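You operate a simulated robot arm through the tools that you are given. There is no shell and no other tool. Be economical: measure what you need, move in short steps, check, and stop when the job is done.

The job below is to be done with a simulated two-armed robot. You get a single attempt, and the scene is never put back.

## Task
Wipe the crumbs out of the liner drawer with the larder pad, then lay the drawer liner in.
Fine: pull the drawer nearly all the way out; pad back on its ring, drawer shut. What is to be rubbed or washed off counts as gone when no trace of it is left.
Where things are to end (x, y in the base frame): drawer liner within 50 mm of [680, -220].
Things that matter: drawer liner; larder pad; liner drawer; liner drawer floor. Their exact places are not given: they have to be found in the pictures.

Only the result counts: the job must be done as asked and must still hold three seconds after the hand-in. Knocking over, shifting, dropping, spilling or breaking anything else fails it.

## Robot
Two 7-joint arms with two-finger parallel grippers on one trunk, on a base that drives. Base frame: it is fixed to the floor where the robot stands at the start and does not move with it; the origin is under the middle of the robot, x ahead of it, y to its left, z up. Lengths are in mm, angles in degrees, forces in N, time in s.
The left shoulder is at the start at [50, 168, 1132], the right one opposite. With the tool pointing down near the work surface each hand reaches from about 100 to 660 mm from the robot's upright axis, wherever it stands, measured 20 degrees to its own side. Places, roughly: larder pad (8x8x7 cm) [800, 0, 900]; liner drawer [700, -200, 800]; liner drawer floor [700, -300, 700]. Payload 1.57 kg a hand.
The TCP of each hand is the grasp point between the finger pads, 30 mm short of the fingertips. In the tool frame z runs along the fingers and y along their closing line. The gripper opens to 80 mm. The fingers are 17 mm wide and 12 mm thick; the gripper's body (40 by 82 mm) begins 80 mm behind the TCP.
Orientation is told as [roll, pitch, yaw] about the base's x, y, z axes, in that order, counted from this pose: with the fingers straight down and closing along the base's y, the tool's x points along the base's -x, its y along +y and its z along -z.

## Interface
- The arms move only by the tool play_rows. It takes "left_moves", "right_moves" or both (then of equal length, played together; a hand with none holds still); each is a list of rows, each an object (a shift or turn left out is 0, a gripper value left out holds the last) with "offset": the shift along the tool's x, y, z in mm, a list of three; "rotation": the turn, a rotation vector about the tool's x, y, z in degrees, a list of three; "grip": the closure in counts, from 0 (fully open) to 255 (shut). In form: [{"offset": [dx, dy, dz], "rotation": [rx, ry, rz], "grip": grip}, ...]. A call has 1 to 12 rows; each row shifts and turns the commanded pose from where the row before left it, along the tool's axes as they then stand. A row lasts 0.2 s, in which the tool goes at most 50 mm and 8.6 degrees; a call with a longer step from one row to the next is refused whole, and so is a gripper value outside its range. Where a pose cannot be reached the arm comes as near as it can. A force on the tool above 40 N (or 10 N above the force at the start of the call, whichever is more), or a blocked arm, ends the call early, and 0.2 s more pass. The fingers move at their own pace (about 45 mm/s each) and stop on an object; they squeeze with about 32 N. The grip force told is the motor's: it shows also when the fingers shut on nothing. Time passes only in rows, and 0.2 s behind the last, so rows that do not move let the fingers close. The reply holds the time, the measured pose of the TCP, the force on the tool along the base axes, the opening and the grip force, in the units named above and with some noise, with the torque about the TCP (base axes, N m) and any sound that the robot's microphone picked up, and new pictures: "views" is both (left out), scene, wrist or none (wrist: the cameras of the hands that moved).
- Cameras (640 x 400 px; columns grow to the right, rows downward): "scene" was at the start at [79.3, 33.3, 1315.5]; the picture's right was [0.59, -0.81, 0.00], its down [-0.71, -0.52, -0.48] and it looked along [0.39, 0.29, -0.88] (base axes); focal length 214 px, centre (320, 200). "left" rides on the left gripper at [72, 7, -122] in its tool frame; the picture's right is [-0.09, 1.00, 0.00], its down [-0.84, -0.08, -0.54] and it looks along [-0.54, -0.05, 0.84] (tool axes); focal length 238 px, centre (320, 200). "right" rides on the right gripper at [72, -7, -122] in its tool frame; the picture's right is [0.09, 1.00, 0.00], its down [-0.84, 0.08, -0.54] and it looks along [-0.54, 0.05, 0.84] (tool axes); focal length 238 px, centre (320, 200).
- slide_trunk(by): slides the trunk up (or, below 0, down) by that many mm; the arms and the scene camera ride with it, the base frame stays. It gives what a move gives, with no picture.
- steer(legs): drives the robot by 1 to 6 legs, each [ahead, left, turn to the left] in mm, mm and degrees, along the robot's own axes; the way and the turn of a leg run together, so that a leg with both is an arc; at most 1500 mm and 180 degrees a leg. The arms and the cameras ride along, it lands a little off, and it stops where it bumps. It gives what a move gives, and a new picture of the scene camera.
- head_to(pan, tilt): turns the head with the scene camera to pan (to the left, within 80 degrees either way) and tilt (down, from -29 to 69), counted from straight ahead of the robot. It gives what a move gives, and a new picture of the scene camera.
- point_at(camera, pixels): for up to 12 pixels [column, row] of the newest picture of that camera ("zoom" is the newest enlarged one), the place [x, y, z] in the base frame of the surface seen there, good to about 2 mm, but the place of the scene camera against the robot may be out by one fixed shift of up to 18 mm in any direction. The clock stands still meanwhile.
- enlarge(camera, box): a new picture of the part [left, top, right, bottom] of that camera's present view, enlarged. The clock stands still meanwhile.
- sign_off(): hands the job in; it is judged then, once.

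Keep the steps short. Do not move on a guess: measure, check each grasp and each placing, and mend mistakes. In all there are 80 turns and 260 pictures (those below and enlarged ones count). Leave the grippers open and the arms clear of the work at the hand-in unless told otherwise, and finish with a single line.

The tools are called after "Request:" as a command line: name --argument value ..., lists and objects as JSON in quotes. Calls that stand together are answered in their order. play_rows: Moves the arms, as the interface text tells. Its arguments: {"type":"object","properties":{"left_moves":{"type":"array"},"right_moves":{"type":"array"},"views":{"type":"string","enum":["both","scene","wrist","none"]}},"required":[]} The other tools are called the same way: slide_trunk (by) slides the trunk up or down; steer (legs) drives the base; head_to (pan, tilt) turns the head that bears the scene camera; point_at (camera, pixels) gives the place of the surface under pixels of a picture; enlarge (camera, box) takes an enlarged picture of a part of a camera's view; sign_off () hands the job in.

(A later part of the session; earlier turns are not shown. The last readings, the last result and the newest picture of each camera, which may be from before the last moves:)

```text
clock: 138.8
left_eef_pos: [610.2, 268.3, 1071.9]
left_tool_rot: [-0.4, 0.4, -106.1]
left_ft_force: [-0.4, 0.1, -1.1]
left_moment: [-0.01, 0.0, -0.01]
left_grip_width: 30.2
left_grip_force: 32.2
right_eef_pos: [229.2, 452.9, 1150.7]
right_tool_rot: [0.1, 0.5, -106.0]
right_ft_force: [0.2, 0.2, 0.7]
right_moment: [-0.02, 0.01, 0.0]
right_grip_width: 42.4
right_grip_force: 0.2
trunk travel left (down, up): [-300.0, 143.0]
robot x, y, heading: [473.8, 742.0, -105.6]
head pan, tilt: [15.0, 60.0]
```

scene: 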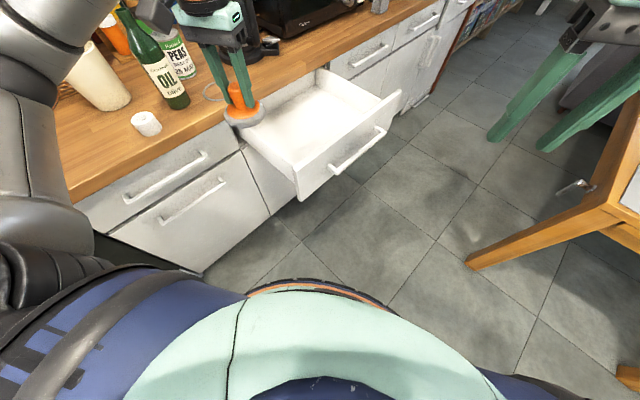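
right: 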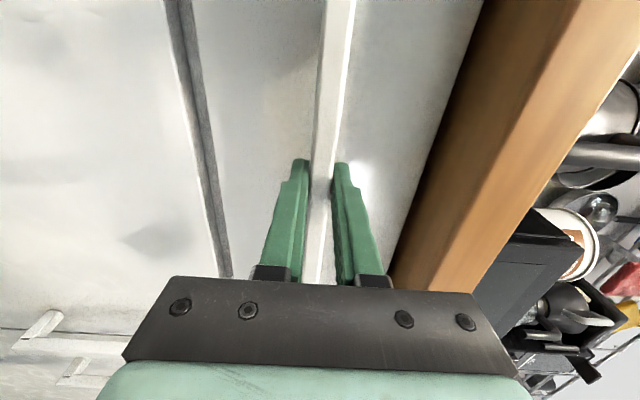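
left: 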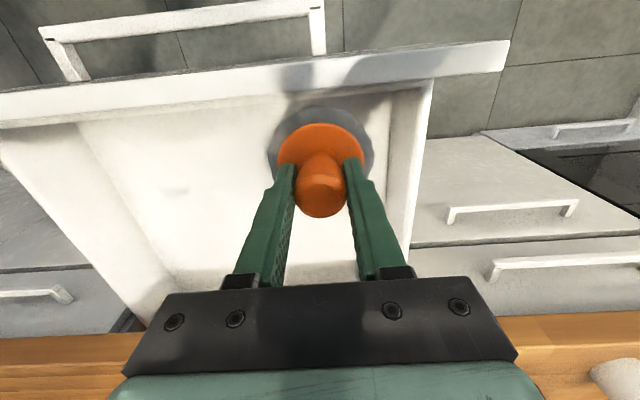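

Check the left elbow's clearance over the counter before moving closer.

Request:
head_to --pan 55 --tilt 45

Request:
point_at --camera "scene" --pixels '[[200, 200], [320, 120], [250, 150], [150, 300], [400, 150]]'

```text
clock: 139.8
left_eef_pos: [610.4, 265.9, 1072.5]
left_tool_rot: [-0.4, 0.4, -106.2]
left_ft_force: [0.7, 0.1, -0.3]
left_moment: [-0.03, 0.03, 0.01]
left_grip_width: 30.0
left_grip_force: 31.7
right_eef_pos: [229.1, 452.1, 1150.5]
right_tool_rot: [0.0, 0.5, -106.0]
right_ft_force: [-0.2, -0.3, -0.6]
right_moment: [0.01, 0.01, 0.01]
right_grip_width: 42.4
right_grip_force: 0.2
trunk travel left (down, up): [-300.0, 143.0]
robot x, y, heading: [475.9, 739.7, -105.5]
head pan, tilt: [55.0, 45.0]
```

scene: 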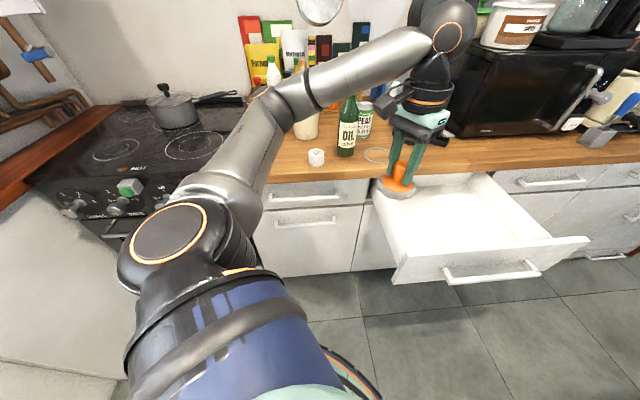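

```text
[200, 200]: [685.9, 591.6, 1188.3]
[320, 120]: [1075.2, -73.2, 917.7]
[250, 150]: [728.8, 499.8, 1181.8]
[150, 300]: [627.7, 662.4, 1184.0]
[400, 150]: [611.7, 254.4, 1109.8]
```

Approaching the ring from this side would carry the forearm over the bottle. Better: fetch the liner with the right hand, lay it in from the front, shut the drawer, then return the pad from the front as I picked it. Turn back to face the counter and move forward 190.

Request:
steer --legs '[[0, 0, 60.5], [180, 0, 0]]'

Request:
play_rows --right_moves '[{"offset": [-30, 22, 0], "grip": 0}, {"offset": [-30, 22, 0]}, {"offset": [-30, 20, 0]}]' --views "wrist"

```text
clock: 144.0
left_eef_pos: [1078.2, 493.6, 1073.0]
left_tool_rot: [-0.4, 0.4, -45.8]
left_ft_force: [0.2, 0.4, -0.5]
left_moment: [-0.01, 0.04, -0.04]
left_grip_width: 30.1
left_grip_force: 32.1
right_eef_pos: [730.6, 255.4, 1151.7]
right_tool_rot: [0.0, 0.5, -45.6]
right_ft_force: [-0.7, -0.3, -1.0]
right_moment: [0.01, -0.01, -0.02]
right_grip_width: 42.3
right_grip_force: 0.1
trunk travel left (down, up): [-300.0, 143.0]
robot x, y, heading: [601.4, 611.8, -45.3]
head pan, tilt: [55.0, 45.0]
```

scene: 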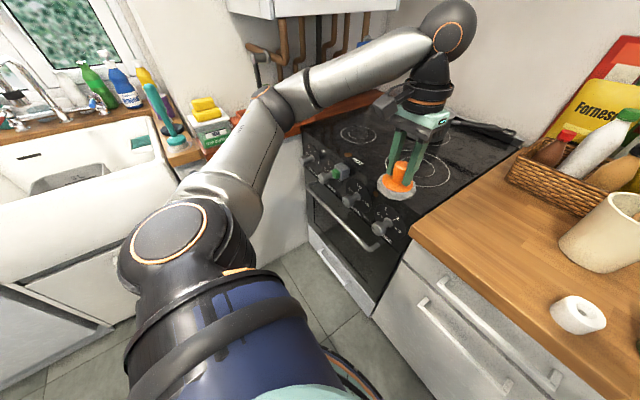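

```text
clock: 144.8
left_eef_pos: [1079.4, 494.9, 1072.4]
left_tool_rot: [-0.3, 0.4, -45.7]
left_ft_force: [-0.1, -0.1, 0.2]
left_moment: [0.0, 0.01, 0.01]
left_grip_width: 30.2
left_grip_force: 31.8
right_eef_pos: [838.1, 235.5, 1149.4]
right_tool_rot: [-0.1, 0.5, -45.5]
right_ft_force: [0.1, 0.3, -0.4]
right_moment: [0.01, -0.01, -0.02]
right_grip_width: 79.8
right_grip_force: 0.1
trunk travel left (down, up): [-300.0, 143.0]
robot x, y, heading: [601.5, 611.2, -45.5]
head pan, tilt: [55.0, 45.0]
```

right: 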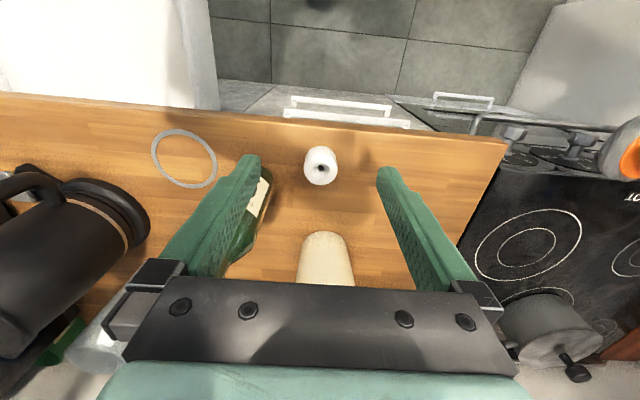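

The roll is right between the fingers' line, at (321,166). Measure it and the bottle.

Request:
point_at --camera "right" --pixels '[[321, 155], [310, 166], [333, 165], [321, 178], [321, 148], [307, 172], [337, 172], [262, 185], [322, 240]]'

Request:
enlarge --camera "right" --box '[270, 120, 370, 210]'

```text
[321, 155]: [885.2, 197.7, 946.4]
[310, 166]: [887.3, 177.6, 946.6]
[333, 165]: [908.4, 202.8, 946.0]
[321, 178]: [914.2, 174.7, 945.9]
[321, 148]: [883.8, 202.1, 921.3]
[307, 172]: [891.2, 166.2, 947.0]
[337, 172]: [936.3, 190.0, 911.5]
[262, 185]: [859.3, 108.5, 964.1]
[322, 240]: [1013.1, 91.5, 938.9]
```

```text
4.44 times, centred on (320, 165) of right
```

zoom: 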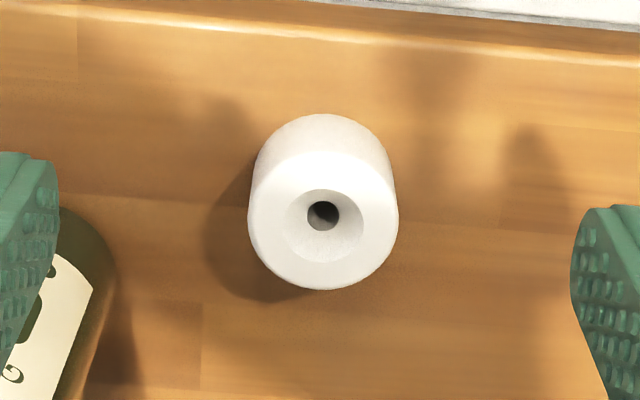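

Roll top centre ≈[900,187,946], Ø≈40, height 34. Move 78 forward, 9 left, descend to TCP z≈948 and close.

Request:
play_rows --right_moves '[{"offset": [-39, 4.5, 0], "grip": 60}, {"offset": [-39, 4.5, 0]}, {"offset": [0, 0, 40]}, {"offset": [0, 0, 40]}, {"offset": [0, 0, 40]}, {}]' --views "wrist"

Request:
point_at --camera "right" --pixels '[[320, 140], [305, 155], [335, 155], [320, 165]]'

```text
clock: 146.2
left_eef_pos: [1078.3, 495.6, 1072.1]
left_tool_rot: [-0.4, 0.3, -45.9]
left_ft_force: [-0.2, 0.1, -0.8]
left_moment: [0.02, -0.01, -0.05]
left_grip_width: 29.8
left_grip_force: 31.9
right_eef_pos: [898.5, 187.2, 1029.1]
right_tool_rot: [0.0, 0.6, -45.6]
right_ft_force: [0.7, 0.4, 0.5]
right_moment: [0.03, -0.04, 0.02]
right_grip_width: 61.0
right_grip_force: 0.1
trunk travel left (down, up): [-300.0, 143.0]
robot x, y, heading: [601.5, 610.0, -45.5]
head pan, tilt: [55.0, 45.0]
```

right: 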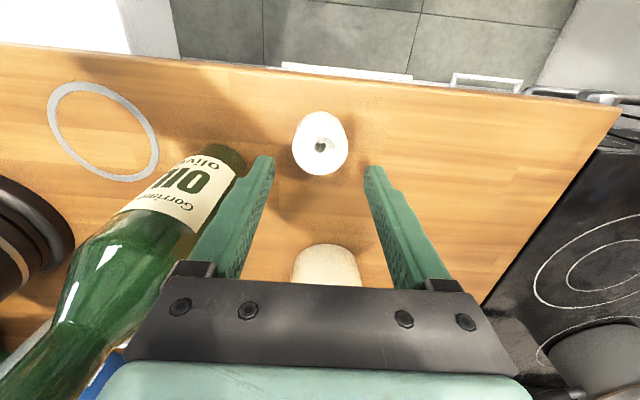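

```text
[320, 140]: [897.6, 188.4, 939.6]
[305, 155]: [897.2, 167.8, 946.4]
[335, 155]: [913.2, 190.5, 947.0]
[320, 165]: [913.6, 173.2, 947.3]
```

Aligned. Descend 81 mm and close.

Request:
play_rows --right_moves '[{"offset": [0, 0, 40]}, {"offset": [0, 0, 38]}, {"grip": 255}, {}, {}, {}]' --views "wrist"

```text
clock: 147.6
left_eef_pos: [1079.8, 493.2, 1072.2]
left_tool_rot: [-0.4, 0.4, -45.8]
left_ft_force: [0.4, -0.1, -0.6]
left_moment: [-0.03, 0.02, 0.03]
left_grip_width: 30.0
left_grip_force: 32.4
right_eef_pos: [898.6, 187.5, 949.8]
right_tool_rot: [0.0, 0.6, -45.5]
right_ft_force: [2.2, 1.7, -6.4]
right_moment: [0.09, -0.89, 0.07]
right_grip_width: 51.0
right_grip_force: 44.7
trunk travel left (down, up): [-300.0, 143.0]
robot x, y, heading: [600.9, 610.8, -45.5]
head pan, tilt: [55.0, 45.0]
```

right: 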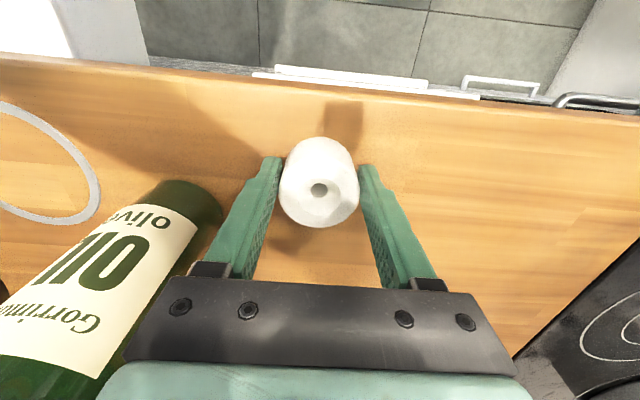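

The fingers stopped at 51 mm with force: the roll is held (its foot is broader than I thought). Lift slightly to check.

Request:
play_rows --right_moves '[{"offset": [0, 0, -15]}, {"offset": [0, 0, -30]}, {"offset": [0, 0, -40]}]' --views "wrist"

Request:
enlarge --camera "right" --box '[240, 100, 400, 240]'

```text
clock: 148.0
left_eef_pos: [1080.6, 493.6, 1071.1]
left_tool_rot: [-0.3, 0.5, -45.7]
left_ft_force: [1.0, -0.5, -0.3]
left_moment: [-0.01, 0.03, -0.02]
left_grip_width: 30.0
left_grip_force: 31.8
right_eef_pos: [898.5, 186.7, 950.2]
right_tool_rot: [-0.1, 1.2, -45.7]
right_ft_force: [6.6, -6.0, -10.8]
right_moment: [0.38, -0.63, 0.4]
right_grip_width: 51.0
right_grip_force: 44.8
trunk travel left (down, up): [-300.0, 143.0]
robot x, y, heading: [600.4, 609.3, -45.6]
head pan, tilt: [55.0, 45.0]
stopped in row 1 (right hand): the force on the tool passed its limit at 51 N (the readings are from after the stop); the commanded pose is now the measured one
```

right: 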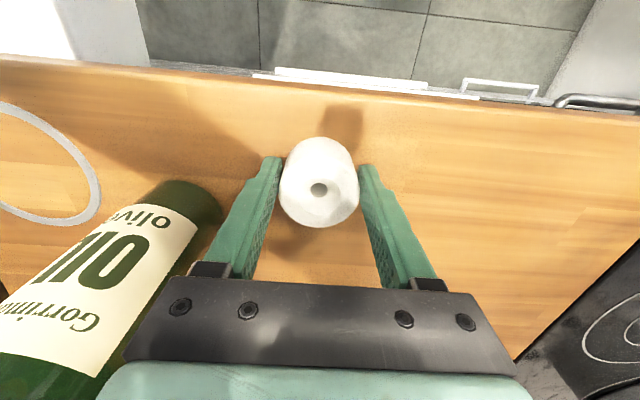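

```text
2.86 times, centred on (320, 170) of right
```

zoom: 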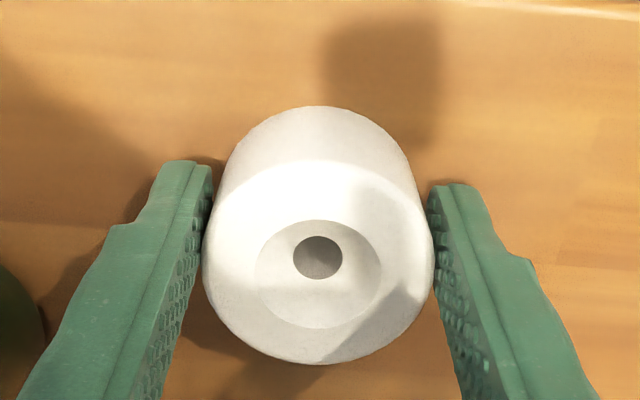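

It doesn't budge at 51 N: that object is fixed to the counter, so it isn't the liner. The flat grey sheet with a dark grip block on the table must be it. Release, rise, and back off.

Request:
play_rows --right_moves '[{"grip": 60}, {}, {"offset": [0, 0, -40]}, {"offset": [0, 0, -45]}, {"offset": [0, 0, -45]}, {"offset": [0, 0, -45]}, {"offset": [45, 0, 0]}, {"offset": [45, 0, 0]}, {"offset": [45, 0, 0]}]' --views "wrist"

Request:
steer --legs '[[-330, 0, 0]]'

Request:
head_to --pan -80 --tilt 35

```text
clock: 150.0
left_eef_pos: [1079.0, 495.3, 1072.0]
left_tool_rot: [-0.4, 0.4, -45.8]
left_ft_force: [-0.5, -0.1, -0.3]
left_moment: [0.0, -0.02, 0.01]
left_grip_width: 29.9
left_grip_force: 32.5
right_eef_pos: [804.7, 281.2, 1133.0]
right_tool_rot: [-0.1, 1.1, -45.7]
right_ft_force: [-0.2, -0.4, 0.9]
right_moment: [0.03, -0.02, 0.05]
right_grip_width: 61.3
right_grip_force: 0.0
trunk travel left (down, up): [-300.0, 143.0]
robot x, y, heading: [600.9, 609.3, -45.2]
head pan, tilt: [55.0, 45.0]
```

right: 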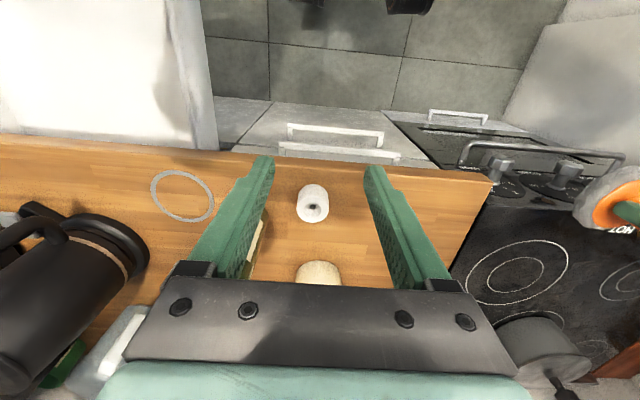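

```text
clock: 152.2
left_eef_pos: [843.2, 736.4, 1072.6]
left_tool_rot: [-0.5, 0.4, -45.6]
left_ft_force: [-0.5, 0.4, -0.6]
left_moment: [0.01, 0.01, -0.02]
left_grip_width: 30.0
left_grip_force: 32.4
right_eef_pos: [571.2, 519.6, 1132.1]
right_tool_rot: [-0.1, 1.2, -45.2]
right_ft_force: [0.0, -0.2, 0.1]
right_moment: [-0.04, 0.04, 0.0]
right_grip_width: 61.4
right_grip_force: 0.0
trunk travel left (down, up): [-300.0, 143.0]
robot x, y, heading: [365.7, 849.2, -44.7]
head pan, tilt: [55.0, 45.0]
```

scene: 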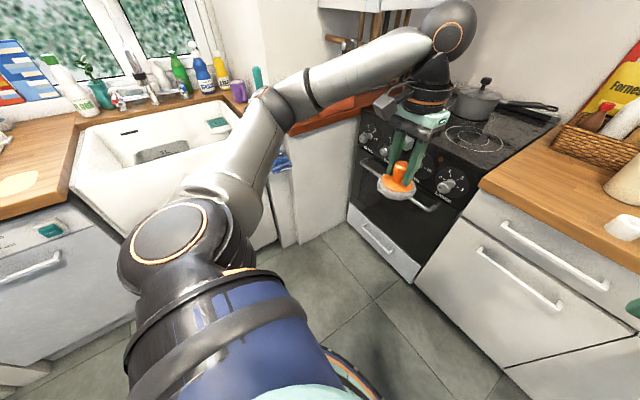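

```text
clock: 154.3
left_eef_pos: [843.3, 735.7, 1072.7]
left_tool_rot: [-0.4, 0.5, -45.4]
left_ft_force: [-0.5, -0.8, -1.0]
left_moment: [0.01, 0.01, 0.02]
left_grip_width: 29.7
left_grip_force: 31.9
right_eef_pos: [570.4, 520.9, 1132.8]
right_tool_rot: [-0.1, 1.1, -45.2]
right_ft_force: [-0.5, -0.1, 0.4]
right_moment: [-0.01, 0.03, -0.02]
right_grip_width: 61.1
right_grip_force: 0.0
trunk travel left (down, up): [-300.0, 143.0]
robot x, y, heading: [365.3, 845.3, -45.1]
head pan, tilt: [-80.0, 35.0]
```

scene: 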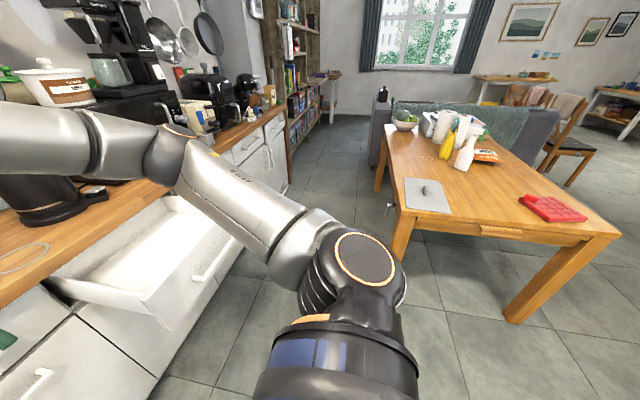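

I see the grey sheet with a grip at (425,192) on the table, near its corner facing the drawer. Enlarge and measure.

Request:
enlarge --camera "scene" --box '[370, 100, 610, 260]'

Request:
point_at --camera "scene" --pixels '[[425, 190], [404, 178], [442, 180], [405, 207], [450, 213], [380, 128], [402, 217], [615, 237], [550, 207], [400, 250], [388, 205]]'

```text
2.50 times, centred on (490, 180) of scene
```

zoom: 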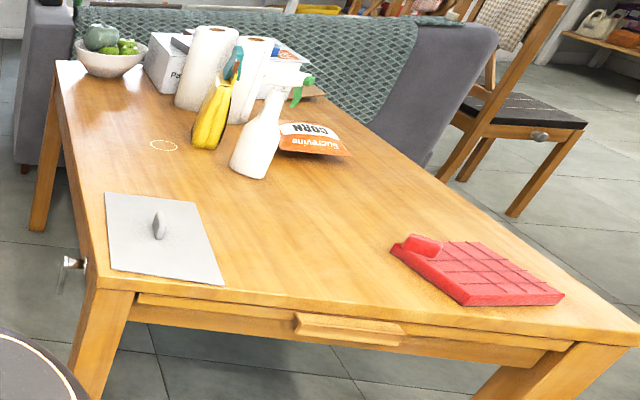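

```text
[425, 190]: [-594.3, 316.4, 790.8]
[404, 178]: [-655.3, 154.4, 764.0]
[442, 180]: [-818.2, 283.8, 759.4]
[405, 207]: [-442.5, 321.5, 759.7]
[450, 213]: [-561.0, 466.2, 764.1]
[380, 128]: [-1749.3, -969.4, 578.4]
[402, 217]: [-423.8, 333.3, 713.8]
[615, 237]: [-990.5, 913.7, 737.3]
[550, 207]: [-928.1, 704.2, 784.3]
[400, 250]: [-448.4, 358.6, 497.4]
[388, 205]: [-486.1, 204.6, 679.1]
```

That is the liner: a ~270×200 sheet with an upright tab, centre ≈[-610,310], table z≈757. I'll turn right 90° and drive to the table's end so the right hand faces the liner.

Request:
steer --legs '[[0, 0, -90], [520, -160, 0]]'

Request:
head_to --pan -10 --tilt 45

Request:
play_rows --right_moves '[{"grip": 0}, {}]' --views "wrist"

```text
clock: 161.3
left_eef_pos: [-228.3, 116.7, 1073.6]
left_tool_rot: [-0.3, 0.3, -135.4]
left_ft_force: [-0.9, -0.7, -0.1]
left_moment: [0.01, -0.04, -0.02]
left_grip_width: 29.2
left_grip_force: 32.2
right_eef_pos: [-443.7, 389.2, 1132.2]
right_tool_rot: [-0.1, 1.1, -135.2]
right_ft_force: [-0.3, -0.3, 0.6]
right_moment: [0.0, 0.01, 0.0]
right_grip_width: 61.3
right_grip_force: 0.2
trunk travel left (down, up): [-300.0, 143.0]
robot x, y, heading: [-113.2, 593.2, -134.8]
head pan, tilt: [-80.0, 35.0]
```

scene: 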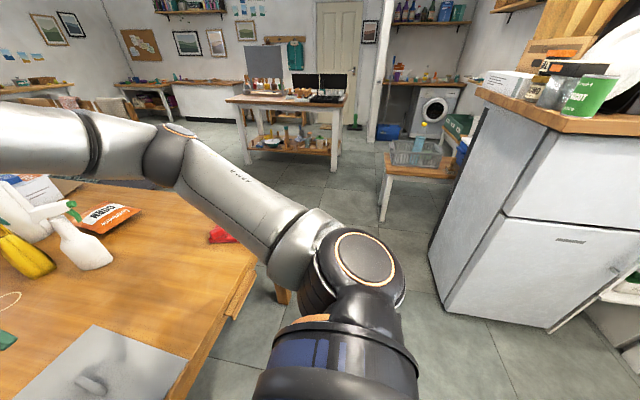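

```text
clock: 162.7
left_eef_pos: [-228.2, 117.6, 1073.2]
left_tool_rot: [-0.3, 0.4, -135.4]
left_ft_force: [0.6, 0.3, -1.0]
left_moment: [-0.03, -0.01, -0.05]
left_grip_width: 29.3
left_grip_force: 32.1
right_eef_pos: [-442.9, 389.4, 1133.1]
right_tool_rot: [-0.2, 1.2, -135.2]
right_ft_force: [-0.4, -0.1, 0.1]
right_moment: [0.0, 0.0, -0.02]
right_grip_width: 61.3
right_grip_force: 0.0
trunk travel left (down, up): [-300.0, 143.0]
robot x, y, heading: [-114.7, 592.9, -134.7]
head pan, tilt: [-10.0, 45.0]
```

scene: 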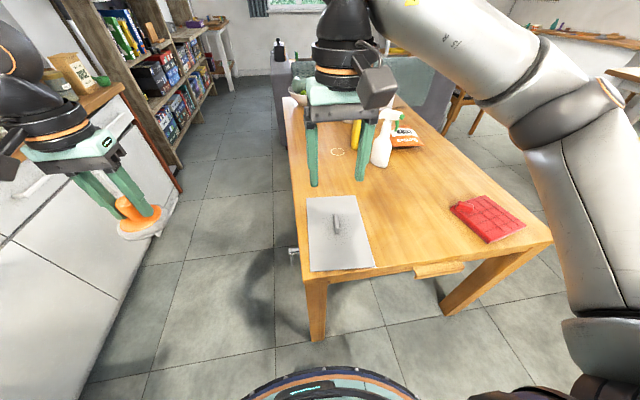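

```text
clock: 163.3
left_eef_pos: [-229.0, 116.7, 1072.8]
left_tool_rot: [-0.5, 0.3, -135.4]
left_ft_force: [0.4, -0.8, -1.1]
left_moment: [-0.01, 0.0, 0.03]
left_grip_width: 29.3
left_grip_force: 31.8
right_eef_pos: [-443.0, 389.2, 1131.9]
right_tool_rot: [-0.1, 1.2, -135.2]
right_ft_force: [0.3, -0.1, 0.6]
right_moment: [-0.01, -0.01, 0.01]
right_grip_width: 79.8
right_grip_force: 0.1
trunk travel left (down, up): [-300.0, 143.0]
robot x, y, heading: [-114.4, 594.3, -135.0]
head pan, tilt: [-10.0, 45.0]
```

right: 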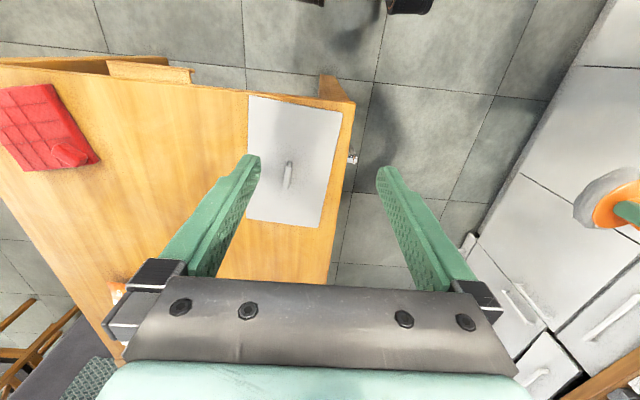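

The liner with its tab is at (288,175). Measure with the right camera.

Request:
point_at --camera "right" --pixels '[[290, 163], [288, 175], [286, 187], [291, 175], [252, 98], [340, 113], [248, 216], [320, 230], [270, 150], [350, 120]]'

Request:
enlarge --camera "right" --box '[230, 80, 370, 240]'

```text
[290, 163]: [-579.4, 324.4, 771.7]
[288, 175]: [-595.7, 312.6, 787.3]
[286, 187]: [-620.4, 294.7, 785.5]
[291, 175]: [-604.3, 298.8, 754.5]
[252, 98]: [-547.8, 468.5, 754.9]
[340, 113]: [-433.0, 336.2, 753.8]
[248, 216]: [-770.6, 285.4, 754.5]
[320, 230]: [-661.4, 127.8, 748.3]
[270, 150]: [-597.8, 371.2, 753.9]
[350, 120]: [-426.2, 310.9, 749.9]
```

```text
2.50 times, centred on (300, 160) of right
```

zoom: 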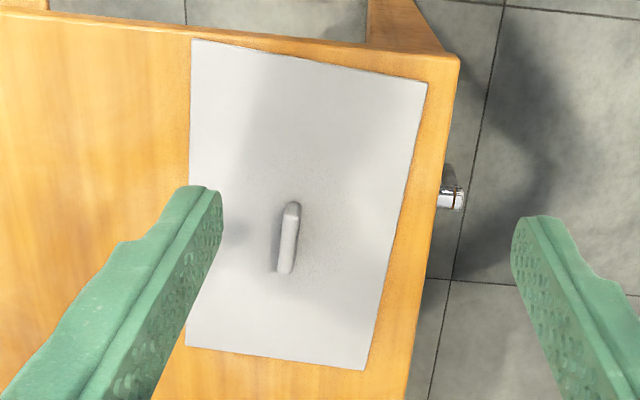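

Liner 288×175, centre and tab ≈[-601,309], tab along 38°, top z≈788, sheet at z 755. Move above it, turn 5.4° to square with the tab, narrow to 40 mm and descend to z≈907 to check.

Request:
play_rows --right_moves '[{"offset": [-42, -13.5, 0], "grip": 128}, {"offset": [-42, -13.5, 0]}, {"offset": [-42, -13.5, 0]}, {"offset": [-42, -13.5, 0]}, {"rotation": [0, 0, 5.4]}, {"offset": [0, 0, 45]}, {"offset": [0, 0, 45]}, {"offset": [0, 0, 45]}, {"offset": [0, 0, 45]}, {"offset": [0, 0, 45]}]' --views "wrist"

Request:
enlarge --camera "right" --box '[220, 40, 420, 200]'

```text
clock: 165.5
left_eef_pos: [-228.1, 117.8, 1072.8]
left_tool_rot: [-0.4, 0.4, -135.3]
left_ft_force: [-1.2, 0.1, -0.6]
left_moment: [-0.01, -0.01, 0.01]
left_grip_width: 29.1
left_grip_force: 32.0
right_eef_pos: [-598.2, 315.5, 905.2]
right_tool_rot: [-0.2, 1.3, -140.8]
right_ft_force: [0.9, -0.8, 0.2]
right_moment: [0.02, 0.03, -0.01]
right_grip_width: 39.8
right_grip_force: 0.0
trunk travel left (down, up): [-300.0, 143.0]
robot x, y, heading: [-115.8, 592.8, -135.0]
head pan, tilt: [-10.0, 45.0]
```

right: 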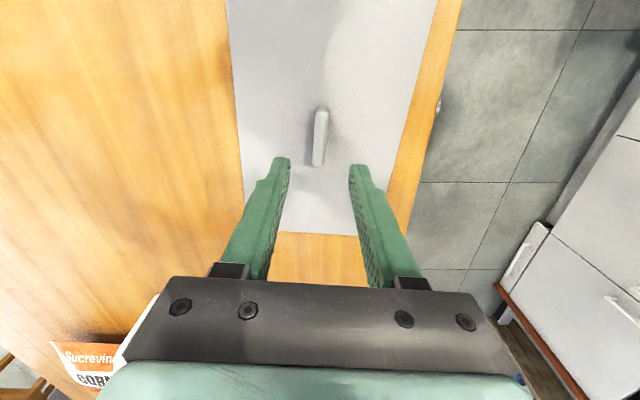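

```text
2.50 times, centred on (320, 120) of right
```

zoom: 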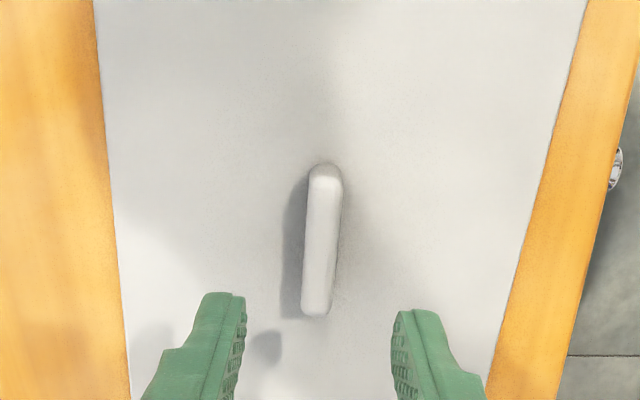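

Request:
point_at --camera "zoom" --pixels '[[325, 185], [321, 240], [316, 300], [305, 240], [338, 240], [200, 200]]'

```text
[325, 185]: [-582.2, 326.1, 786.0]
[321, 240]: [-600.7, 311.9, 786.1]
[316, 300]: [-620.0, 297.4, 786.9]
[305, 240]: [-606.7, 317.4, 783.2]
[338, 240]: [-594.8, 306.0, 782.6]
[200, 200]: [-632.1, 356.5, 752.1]
```

Tab centre [-601,312], ~16 thick. Fine-correct and descend to TCP z≈786, then close.

Request:
play_rows --right_moves '[{"offset": [-4, 1, 40], "rotation": [0, 0, 2]}, {"offset": [0, 0, 40]}, {"offset": [0, 0, 34]}, {"offset": [0, 0, 4]}, {"grip": 255}, {}, {}]' --views "wrist"

```text
clock: 167.1
left_eef_pos: [-227.8, 115.8, 1072.6]
left_tool_rot: [-0.4, 0.4, -135.4]
left_ft_force: [0.5, -0.9, 0.0]
left_moment: [0.03, 0.0, -0.01]
left_grip_width: 29.3
left_grip_force: 32.1
right_eef_pos: [-597.9, 310.8, 786.1]
right_tool_rot: [0.0, 1.2, -142.6]
right_ft_force: [1.5, -0.5, 0.0]
right_moment: [-0.11, -0.01, 0.11]
right_grip_width: 13.4
right_grip_force: 26.3
trunk travel left (down, up): [-300.0, 143.0]
robot x, y, heading: [-112.9, 593.1, -135.1]
head pan, tilt: [-10.0, 45.0]
```

right: 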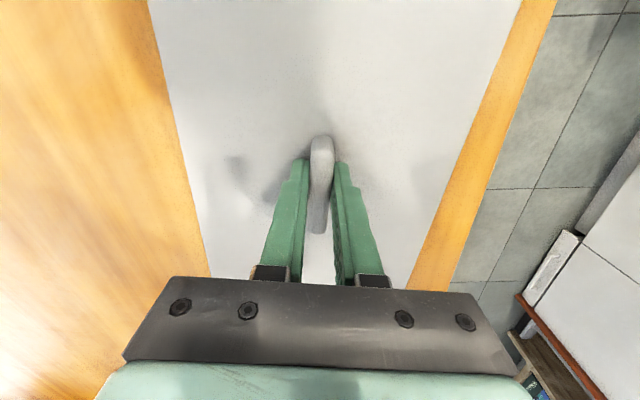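

The tab is gripped (13.4 mm, 26 N). Lift and check.

Request:
play_rows --right_moves '[{"offset": [0, 0, -15]}, {"offset": [0, 0, -30]}, {"offset": [0, 0, -40]}, {"offset": [0, 0, -45]}, {"offset": [0, 0, -45]}, {"offset": [0, 0, -45]}, {}]' --views "both"

```text
clock: 168.7
left_eef_pos: [-228.6, 117.5, 1071.9]
left_tool_rot: [-0.4, 0.4, -135.4]
left_ft_force: [0.5, 0.3, -0.1]
left_moment: [0.01, -0.02, 0.02]
left_grip_width: 29.2
left_grip_force: 31.7
right_eef_pos: [-600.7, 308.3, 1007.2]
right_tool_rot: [-0.2, 1.2, -142.7]
right_ft_force: [0.1, 0.0, -1.6]
right_moment: [0.0, 0.0, -0.01]
right_grip_width: 13.4
right_grip_force: 30.0
trunk travel left (down, up): [-300.0, 143.0]
robot x, y, heading: [-114.6, 596.6, -134.8]
head pan, tilt: [-10.0, 45.0]
```

scene: 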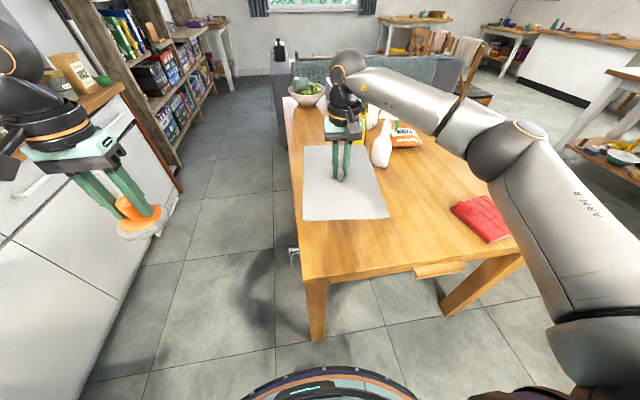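
right: 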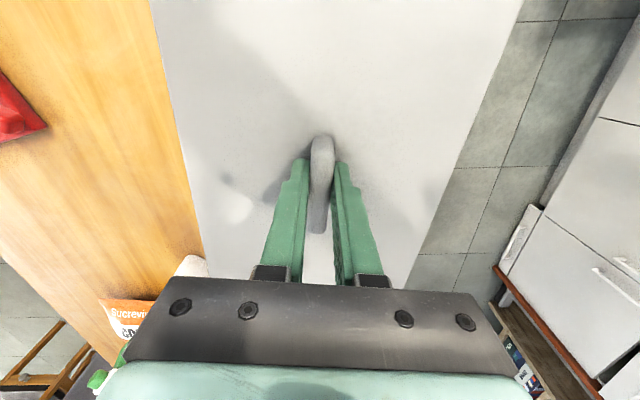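

The liner is off the table and hangs level. Back away from the table 250, then turn left to face the counter.

Request:
steer --legs '[[-250, 0, 0], [0, 0, 90]]'

Request:
steer --legs '[[230, -120, 0]]'

Request:
play_rows --right_moves '[{"rotation": [0, 0, 8.2]}, {"rotation": [0, 0, 8.2]}, {"rotation": [0, 0, 8.2]}, {"rotation": [0, 0, 8.2]}, {"rotation": [0, 0, 8.2]}, {"rotation": [0, 0, 8.2]}, {"rotation": [0, 0, 8.2]}, {"rotation": [0, 0, 8.2]}, {"rotation": [0, 0, 8.2]}, {"rotation": [0, 0, 8.2]}]' --views "both"

```text
clock: 174.4
left_eef_pos: [542.2, 660.4, 1072.1]
left_tool_rot: [-0.5, 0.4, -45.6]
left_ft_force: [0.2, 0.5, 0.2]
left_moment: [0.03, -0.01, 0.01]
left_grip_width: 29.1
left_grip_force: 31.7
right_eef_pos: [349.3, 288.4, 1005.5]
right_tool_rot: [-0.2, 1.2, -52.8]
right_ft_force: [-0.2, -0.4, -1.4]
right_moment: [0.03, 0.0, -0.01]
right_grip_width: 13.3
right_grip_force: 30.2
trunk travel left (down, up): [-300.0, 143.0]
robot x, y, heading: [62.7, 778.8, -45.1]
head pan, tilt: [-10.0, 45.0]
```

scene: 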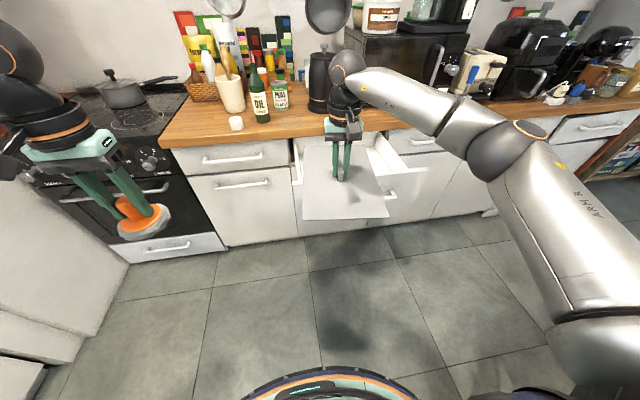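

```text
clock: 176.3
left_eef_pos: [618.4, 410.8, 1071.5]
left_tool_rot: [-0.4, 0.4, -45.7]
left_ft_force: [0.4, 0.2, -0.8]
left_moment: [0.0, 0.0, -0.01]
left_grip_width: 29.0
left_grip_force: 32.6
right_eef_pos: [425.8, 38.5, 1005.8]
right_tool_rot: [-0.2, 1.2, -53.0]
right_ft_force: [-0.5, 0.9, -1.1]
right_moment: [0.02, -0.01, 0.01]
right_grip_width: 13.7
right_grip_force: 30.5
trunk travel left (down, up): [-300.0, 143.0]
robot x, y, heading: [139.6, 525.7, -45.1]
head pan, tilt: [-10.0, 45.0]
```

scene: 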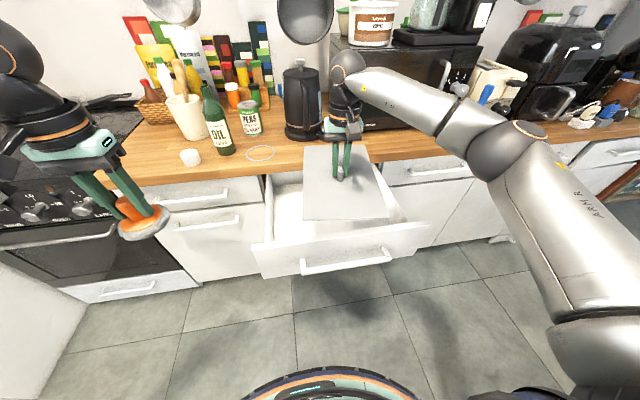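

```text
clock: 178.5
left_eef_pos: [617.9, 410.6, 1073.1]
left_tool_rot: [-0.4, 0.4, -45.7]
left_ft_force: [-0.5, -0.5, 0.6]
left_moment: [0.0, -0.05, -0.05]
left_grip_width: 29.3
left_grip_force: 31.9
right_eef_pos: [425.1, 39.2, 1004.8]
right_tool_rot: [-1.2, -0.1, -135.1]
right_ft_force: [0.2, -0.2, -1.5]
right_moment: [-0.01, -0.04, -0.01]
right_grip_width: 13.1
right_grip_force: 29.9
trunk travel left (down, up): [-300.0, 143.0]
robot x, y, heading: [140.4, 527.0, -45.1]
head pan, tilt: [-10.0, 45.0]
```

scene: 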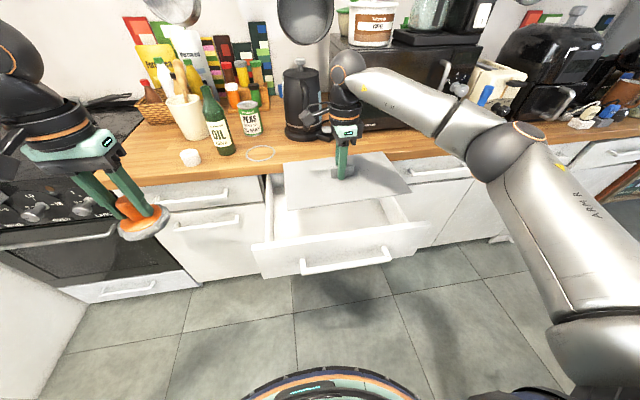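
right: 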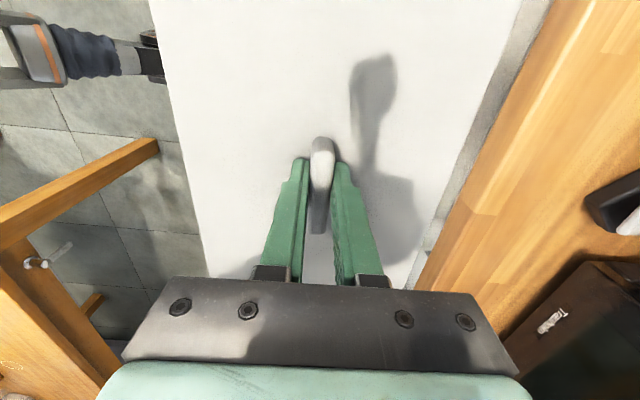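

Liner is across the drawer, TCP s≈328, n≈273. Check the drawer's current position from its handle and interior.

Request:
point_at --camera "scene" --pixels '[[303, 266], [345, 260], [388, 255], [340, 240], [257, 225], [268, 245], [425, 225]]'

```text
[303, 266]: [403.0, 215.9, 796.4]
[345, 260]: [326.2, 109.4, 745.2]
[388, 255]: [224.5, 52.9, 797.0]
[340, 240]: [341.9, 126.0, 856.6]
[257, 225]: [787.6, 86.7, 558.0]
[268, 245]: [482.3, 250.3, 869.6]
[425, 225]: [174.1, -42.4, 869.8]
```

The drawer is ~335 mm out now, so the liner should go to n≈298. Drive forward 50 for reach, correct, and lower in steps.

Request:
steer --legs '[[50, 0, 0]]'

Request:
play_rows --right_moves '[{"offset": [0, -25, 0]}, {"offset": [0, 0, 45]}, {"offset": [0, 0, 45]}, {"offset": [0, 0, 45]}, {}]' --views "both"

```text
clock: 179.4
left_eef_pos: [653.4, 375.2, 1070.7]
left_tool_rot: [-0.4, 0.5, -45.8]
left_ft_force: [0.1, 0.2, -0.3]
left_moment: [0.01, 0.02, 0.0]
left_grip_width: 28.6
left_grip_force: 31.6
right_eef_pos: [460.8, 2.7, 1005.2]
right_tool_rot: [-1.1, -0.1, -134.9]
right_ft_force: [0.8, -0.3, -1.3]
right_moment: [0.04, -0.01, 0.0]
right_grip_width: 13.4
right_grip_force: 29.7
trunk travel left (down, up): [-300.0, 143.0]
robot x, y, heading: [175.8, 489.9, -44.9]
head pan, tilt: [-10.0, 45.0]
```

scene: 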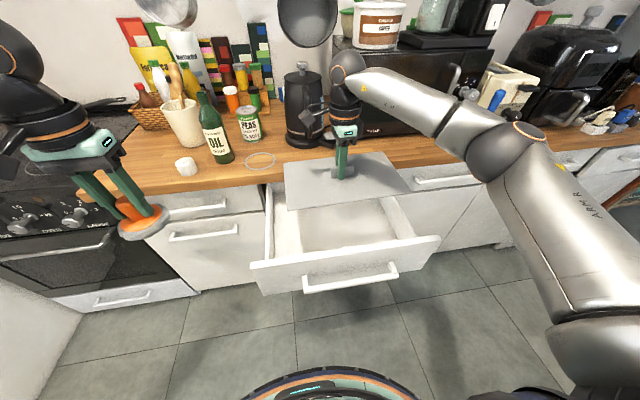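

```text
clock: 180.6
left_eef_pos: [652.5, 376.0, 1073.0]
left_tool_rot: [-0.4, 0.5, -45.7]
left_ft_force: [-0.7, -0.5, -1.1]
left_moment: [-0.02, -0.01, -0.01]
left_grip_width: 28.8
left_grip_force: 32.4
right_eef_pos: [440.6, 23.9, 870.8]
right_tool_rot: [-1.2, -0.1, -134.9]
right_ft_force: [-1.0, 0.1, -0.6]
right_moment: [0.02, 0.0, -0.02]
right_grip_width: 13.5
right_grip_force: 30.3
trunk travel left (down, up): [-300.0, 143.0]
robot x, y, heading: [177.3, 493.3, -45.0]
head pan, tilt: [-10.0, 45.0]
5 turns are left
```

scene: 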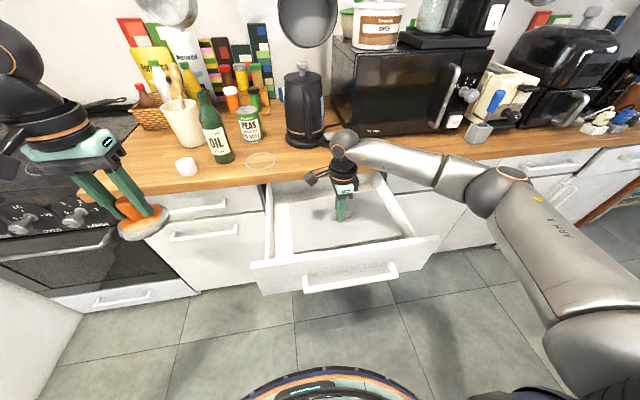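
right: 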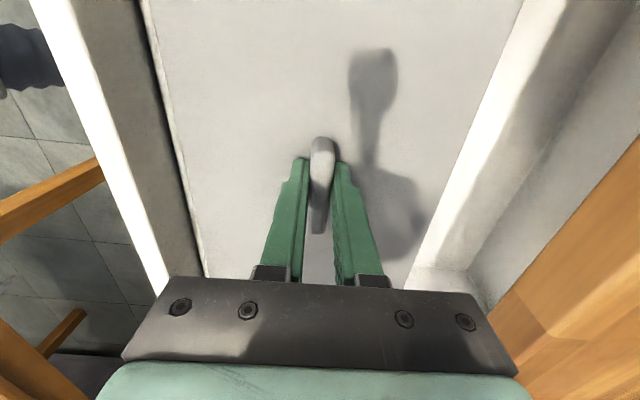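

Five turns left, so I'll batch. Lay the liner on the floor, release, lift; tip the hand to horizontal (the earlier known pose), back off, lower the trunk, and push the drawer shut by its handle while driving forward, then back away and look.

Request:
play_rows --right_moves '[{"offset": [0, 0, 40]}, {"offset": [0, 0, 40]}, {"offset": [0, 0, 20]}, {"offset": [0, 0, 5]}, {"offset": [0, 0, 2]}]' --views "none"

Request:
play_rows --right_moves '[{"grip": 110}, {}, {}, {"offset": [0, 0, -30]}, {"offset": [0, 0, -45]}, {"offset": [0, 0, -45]}, {"offset": [0, 0, -45]}, {"offset": [0, 0, -45]}, {"offset": [0, 0, -22]}]' --views "wrist"

Request:
play_rows --right_moves '[{"rotation": [-8.2, 0, 0], "grip": 255}, {"rotation": [-8.2, 0, 0]}, {"rotation": [-8.2, 0, 0]}, {"rotation": [-8.2, 0, 0]}, {"rotation": [-8.2, 0, 0]}, {"rotation": [-8.2, 0, 0]}, {"rotation": [-8.2, 0, 0]}, {"rotation": [-8.2, 0, 0]}, {"rotation": [-8.2, 0, 0]}, {"rotation": [-8.2, 0, 0]}, {"rotation": [-8, 0, 0]}]' --views "none"

Request:
steer --legs '[[-275, 0, 0]]'

Request:
slide_trunk --by -216

Request:
steer --legs '[[350, 0, 0]]'

Request:
steer --legs '[[40, 0, 0]]'

```text
clock: 181.8
left_eef_pos: [652.6, 375.5, 1072.9]
left_tool_rot: [-0.4, 0.3, -45.7]
left_ft_force: [0.1, -0.2, 0.1]
left_moment: [0.0, 0.01, -0.02]
left_grip_width: 29.0
left_grip_force: 32.2
right_eef_pos: [440.2, 25.6, 766.1]
right_tool_rot: [-0.9, 0.1, -134.9]
right_ft_force: [-1.1, -0.4, 9.4]
right_moment: [-0.12, -1.12, -0.12]
right_grip_width: 13.4
right_grip_force: 29.5
trunk travel left (down, up): [-300.0, 143.0]
robot x, y, heading: [177.1, 488.4, -45.0]
head pan, tilt: [-10.0, 45.0]
```

```text
clock: 183.8
left_eef_pos: [653.8, 374.9, 1073.0]
left_tool_rot: [-0.4, 0.5, -45.7]
left_ft_force: [0.5, -0.5, -0.5]
left_moment: [0.01, 0.02, 0.03]
left_grip_width: 29.0
left_grip_force: 32.4
right_eef_pos: [442.3, 19.6, 997.8]
right_tool_rot: [-1.1, 0.0, -134.8]
right_ft_force: [-0.9, 0.2, 0.0]
right_moment: [-0.03, 0.02, -0.01]
right_grip_width: 45.4
right_grip_force: 0.0
trunk travel left (down, up): [-300.0, 143.0]
robot x, y, heading: [174.7, 489.3, -45.4]
head pan, tilt: [-10.0, 45.0]
```

right: 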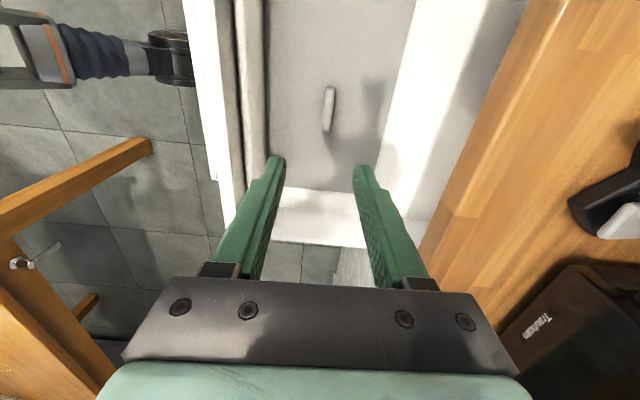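

```text
clock: 186.2
left_eef_pos: [653.8, 377.9, 1072.4]
left_tool_rot: [-0.4, 0.4, -45.7]
left_ft_force: [0.4, 0.1, 0.7]
left_moment: [-0.04, 0.04, 0.0]
left_grip_width: 29.1
left_grip_force: 31.7
right_eef_pos: [470.3, 63.5, 1024.3]
right_tool_rot: [88.8, -0.2, -135.2]
right_ft_force: [-0.7, 0.6, 0.7]
right_moment: [-0.03, 0.0, -0.01]
right_grip_width: 0.1
right_grip_force: 21.4
right hand out of reach, approached as far as the arm can: row 10, 11
trunk travel left (down, up): [-300.0, 143.0]
robot x, y, heading: [176.6, 488.3, -45.4]
head pan, tilt: [-10.0, 45.0]
```

```text
clock: 188.1
left_eef_pos: [457.9, 570.1, 1072.0]
left_tool_rot: [-0.4, 0.4, -45.8]
left_ft_force: [-0.2, -0.3, -0.2]
left_moment: [-0.02, -0.03, -0.04]
left_grip_width: 29.2
left_grip_force: 31.6
right_eef_pos: [274.9, 258.1, 1022.4]
right_tool_rot: [88.7, -0.1, -135.5]
right_ft_force: [-0.9, -0.6, -0.5]
right_moment: [-0.01, -0.05, 0.01]
right_grip_width: 0.0
right_grip_force: 21.3
trunk travel left (down, up): [-300.0, 143.0]
robot x, y, heading: [-18.5, 686.3, -45.4]
head pan, tilt: [-10.0, 45.0]
```

scene: 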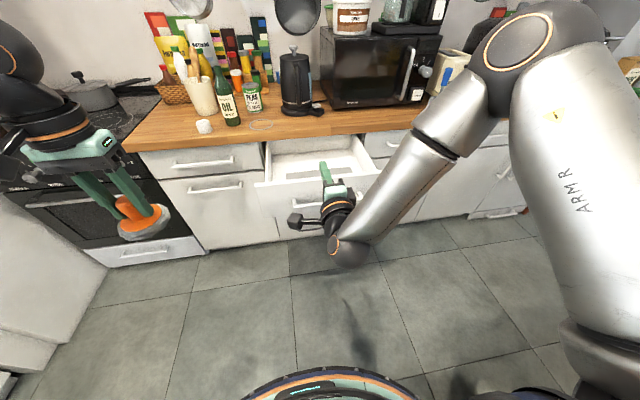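

```text
clock: 190.4
left_eef_pos: [459.4, 568.8, 855.3]
left_tool_rot: [-0.3, 0.4, -45.8]
left_ft_force: [-0.7, 1.1, 0.3]
left_moment: [0.01, -0.01, 0.02]
left_grip_width: 29.1
left_grip_force: 32.0
right_eef_pos: [274.1, 256.6, 807.4]
right_tool_rot: [88.6, -0.1, -135.4]
right_ft_force: [0.9, -0.6, -0.4]
right_moment: [-0.01, -0.02, 0.01]
right_grip_width: 0.0
right_grip_force: 21.4
trunk travel left (down, up): [-84.0, 359.0]
robot x, y, heading: [-16.7, 686.7, -45.3]
head pan, tilt: [-10.0, 45.0]
```

```text
clock: 192.7
left_eef_pos: [712.4, 319.1, 857.0]
left_tool_rot: [-0.4, 0.4, -45.4]
left_ft_force: [-0.2, 0.2, -0.4]
left_moment: [0.02, -0.02, -0.02]
left_grip_width: 29.0
left_grip_force: 32.2
right_eef_pos: [530.6, 6.0, 807.0]
right_tool_rot: [88.6, -0.1, -134.9]
right_ft_force: [-0.1, -0.7, 0.7]
right_moment: [-0.02, 0.03, -0.01]
right_grip_width: 0.0
right_grip_force: 21.7
trunk travel left (down, up): [-84.0, 359.0]
robot x, y, heading: [234.1, 431.1, -45.1]
head pan, tilt: [-10.0, 45.0]
```

scene: 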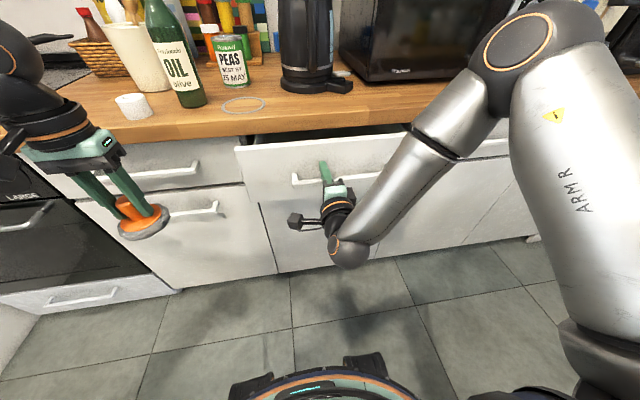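

```text
clock: 193.6
left_eef_pos: [741.1, 292.7, 856.9]
left_tool_rot: [-0.4, 0.5, -45.3]
left_ft_force: [-1.0, 0.4, -0.7]
left_moment: [0.01, -0.01, 0.0]
left_grip_width: 29.0
left_grip_force: 32.2
right_eef_pos: [558.1, -22.1, 807.7]
right_tool_rot: [88.6, -0.1, -134.8]
right_ft_force: [-0.8, -0.3, 0.2]
right_moment: [0.0, -0.01, 0.03]
right_grip_width: 0.1
right_grip_force: 21.4
trunk travel left (down, up): [-84.0, 359.0]
robot x, y, heading: [265.6, 400.7, -44.7]
head pan, tilt: [-10.0, 45.0]
4 turns are left
```

scene: 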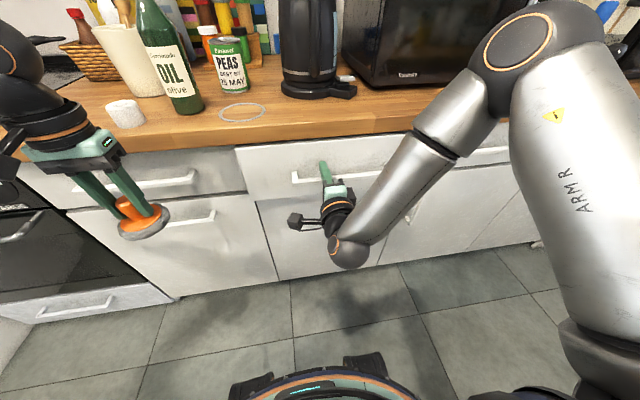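

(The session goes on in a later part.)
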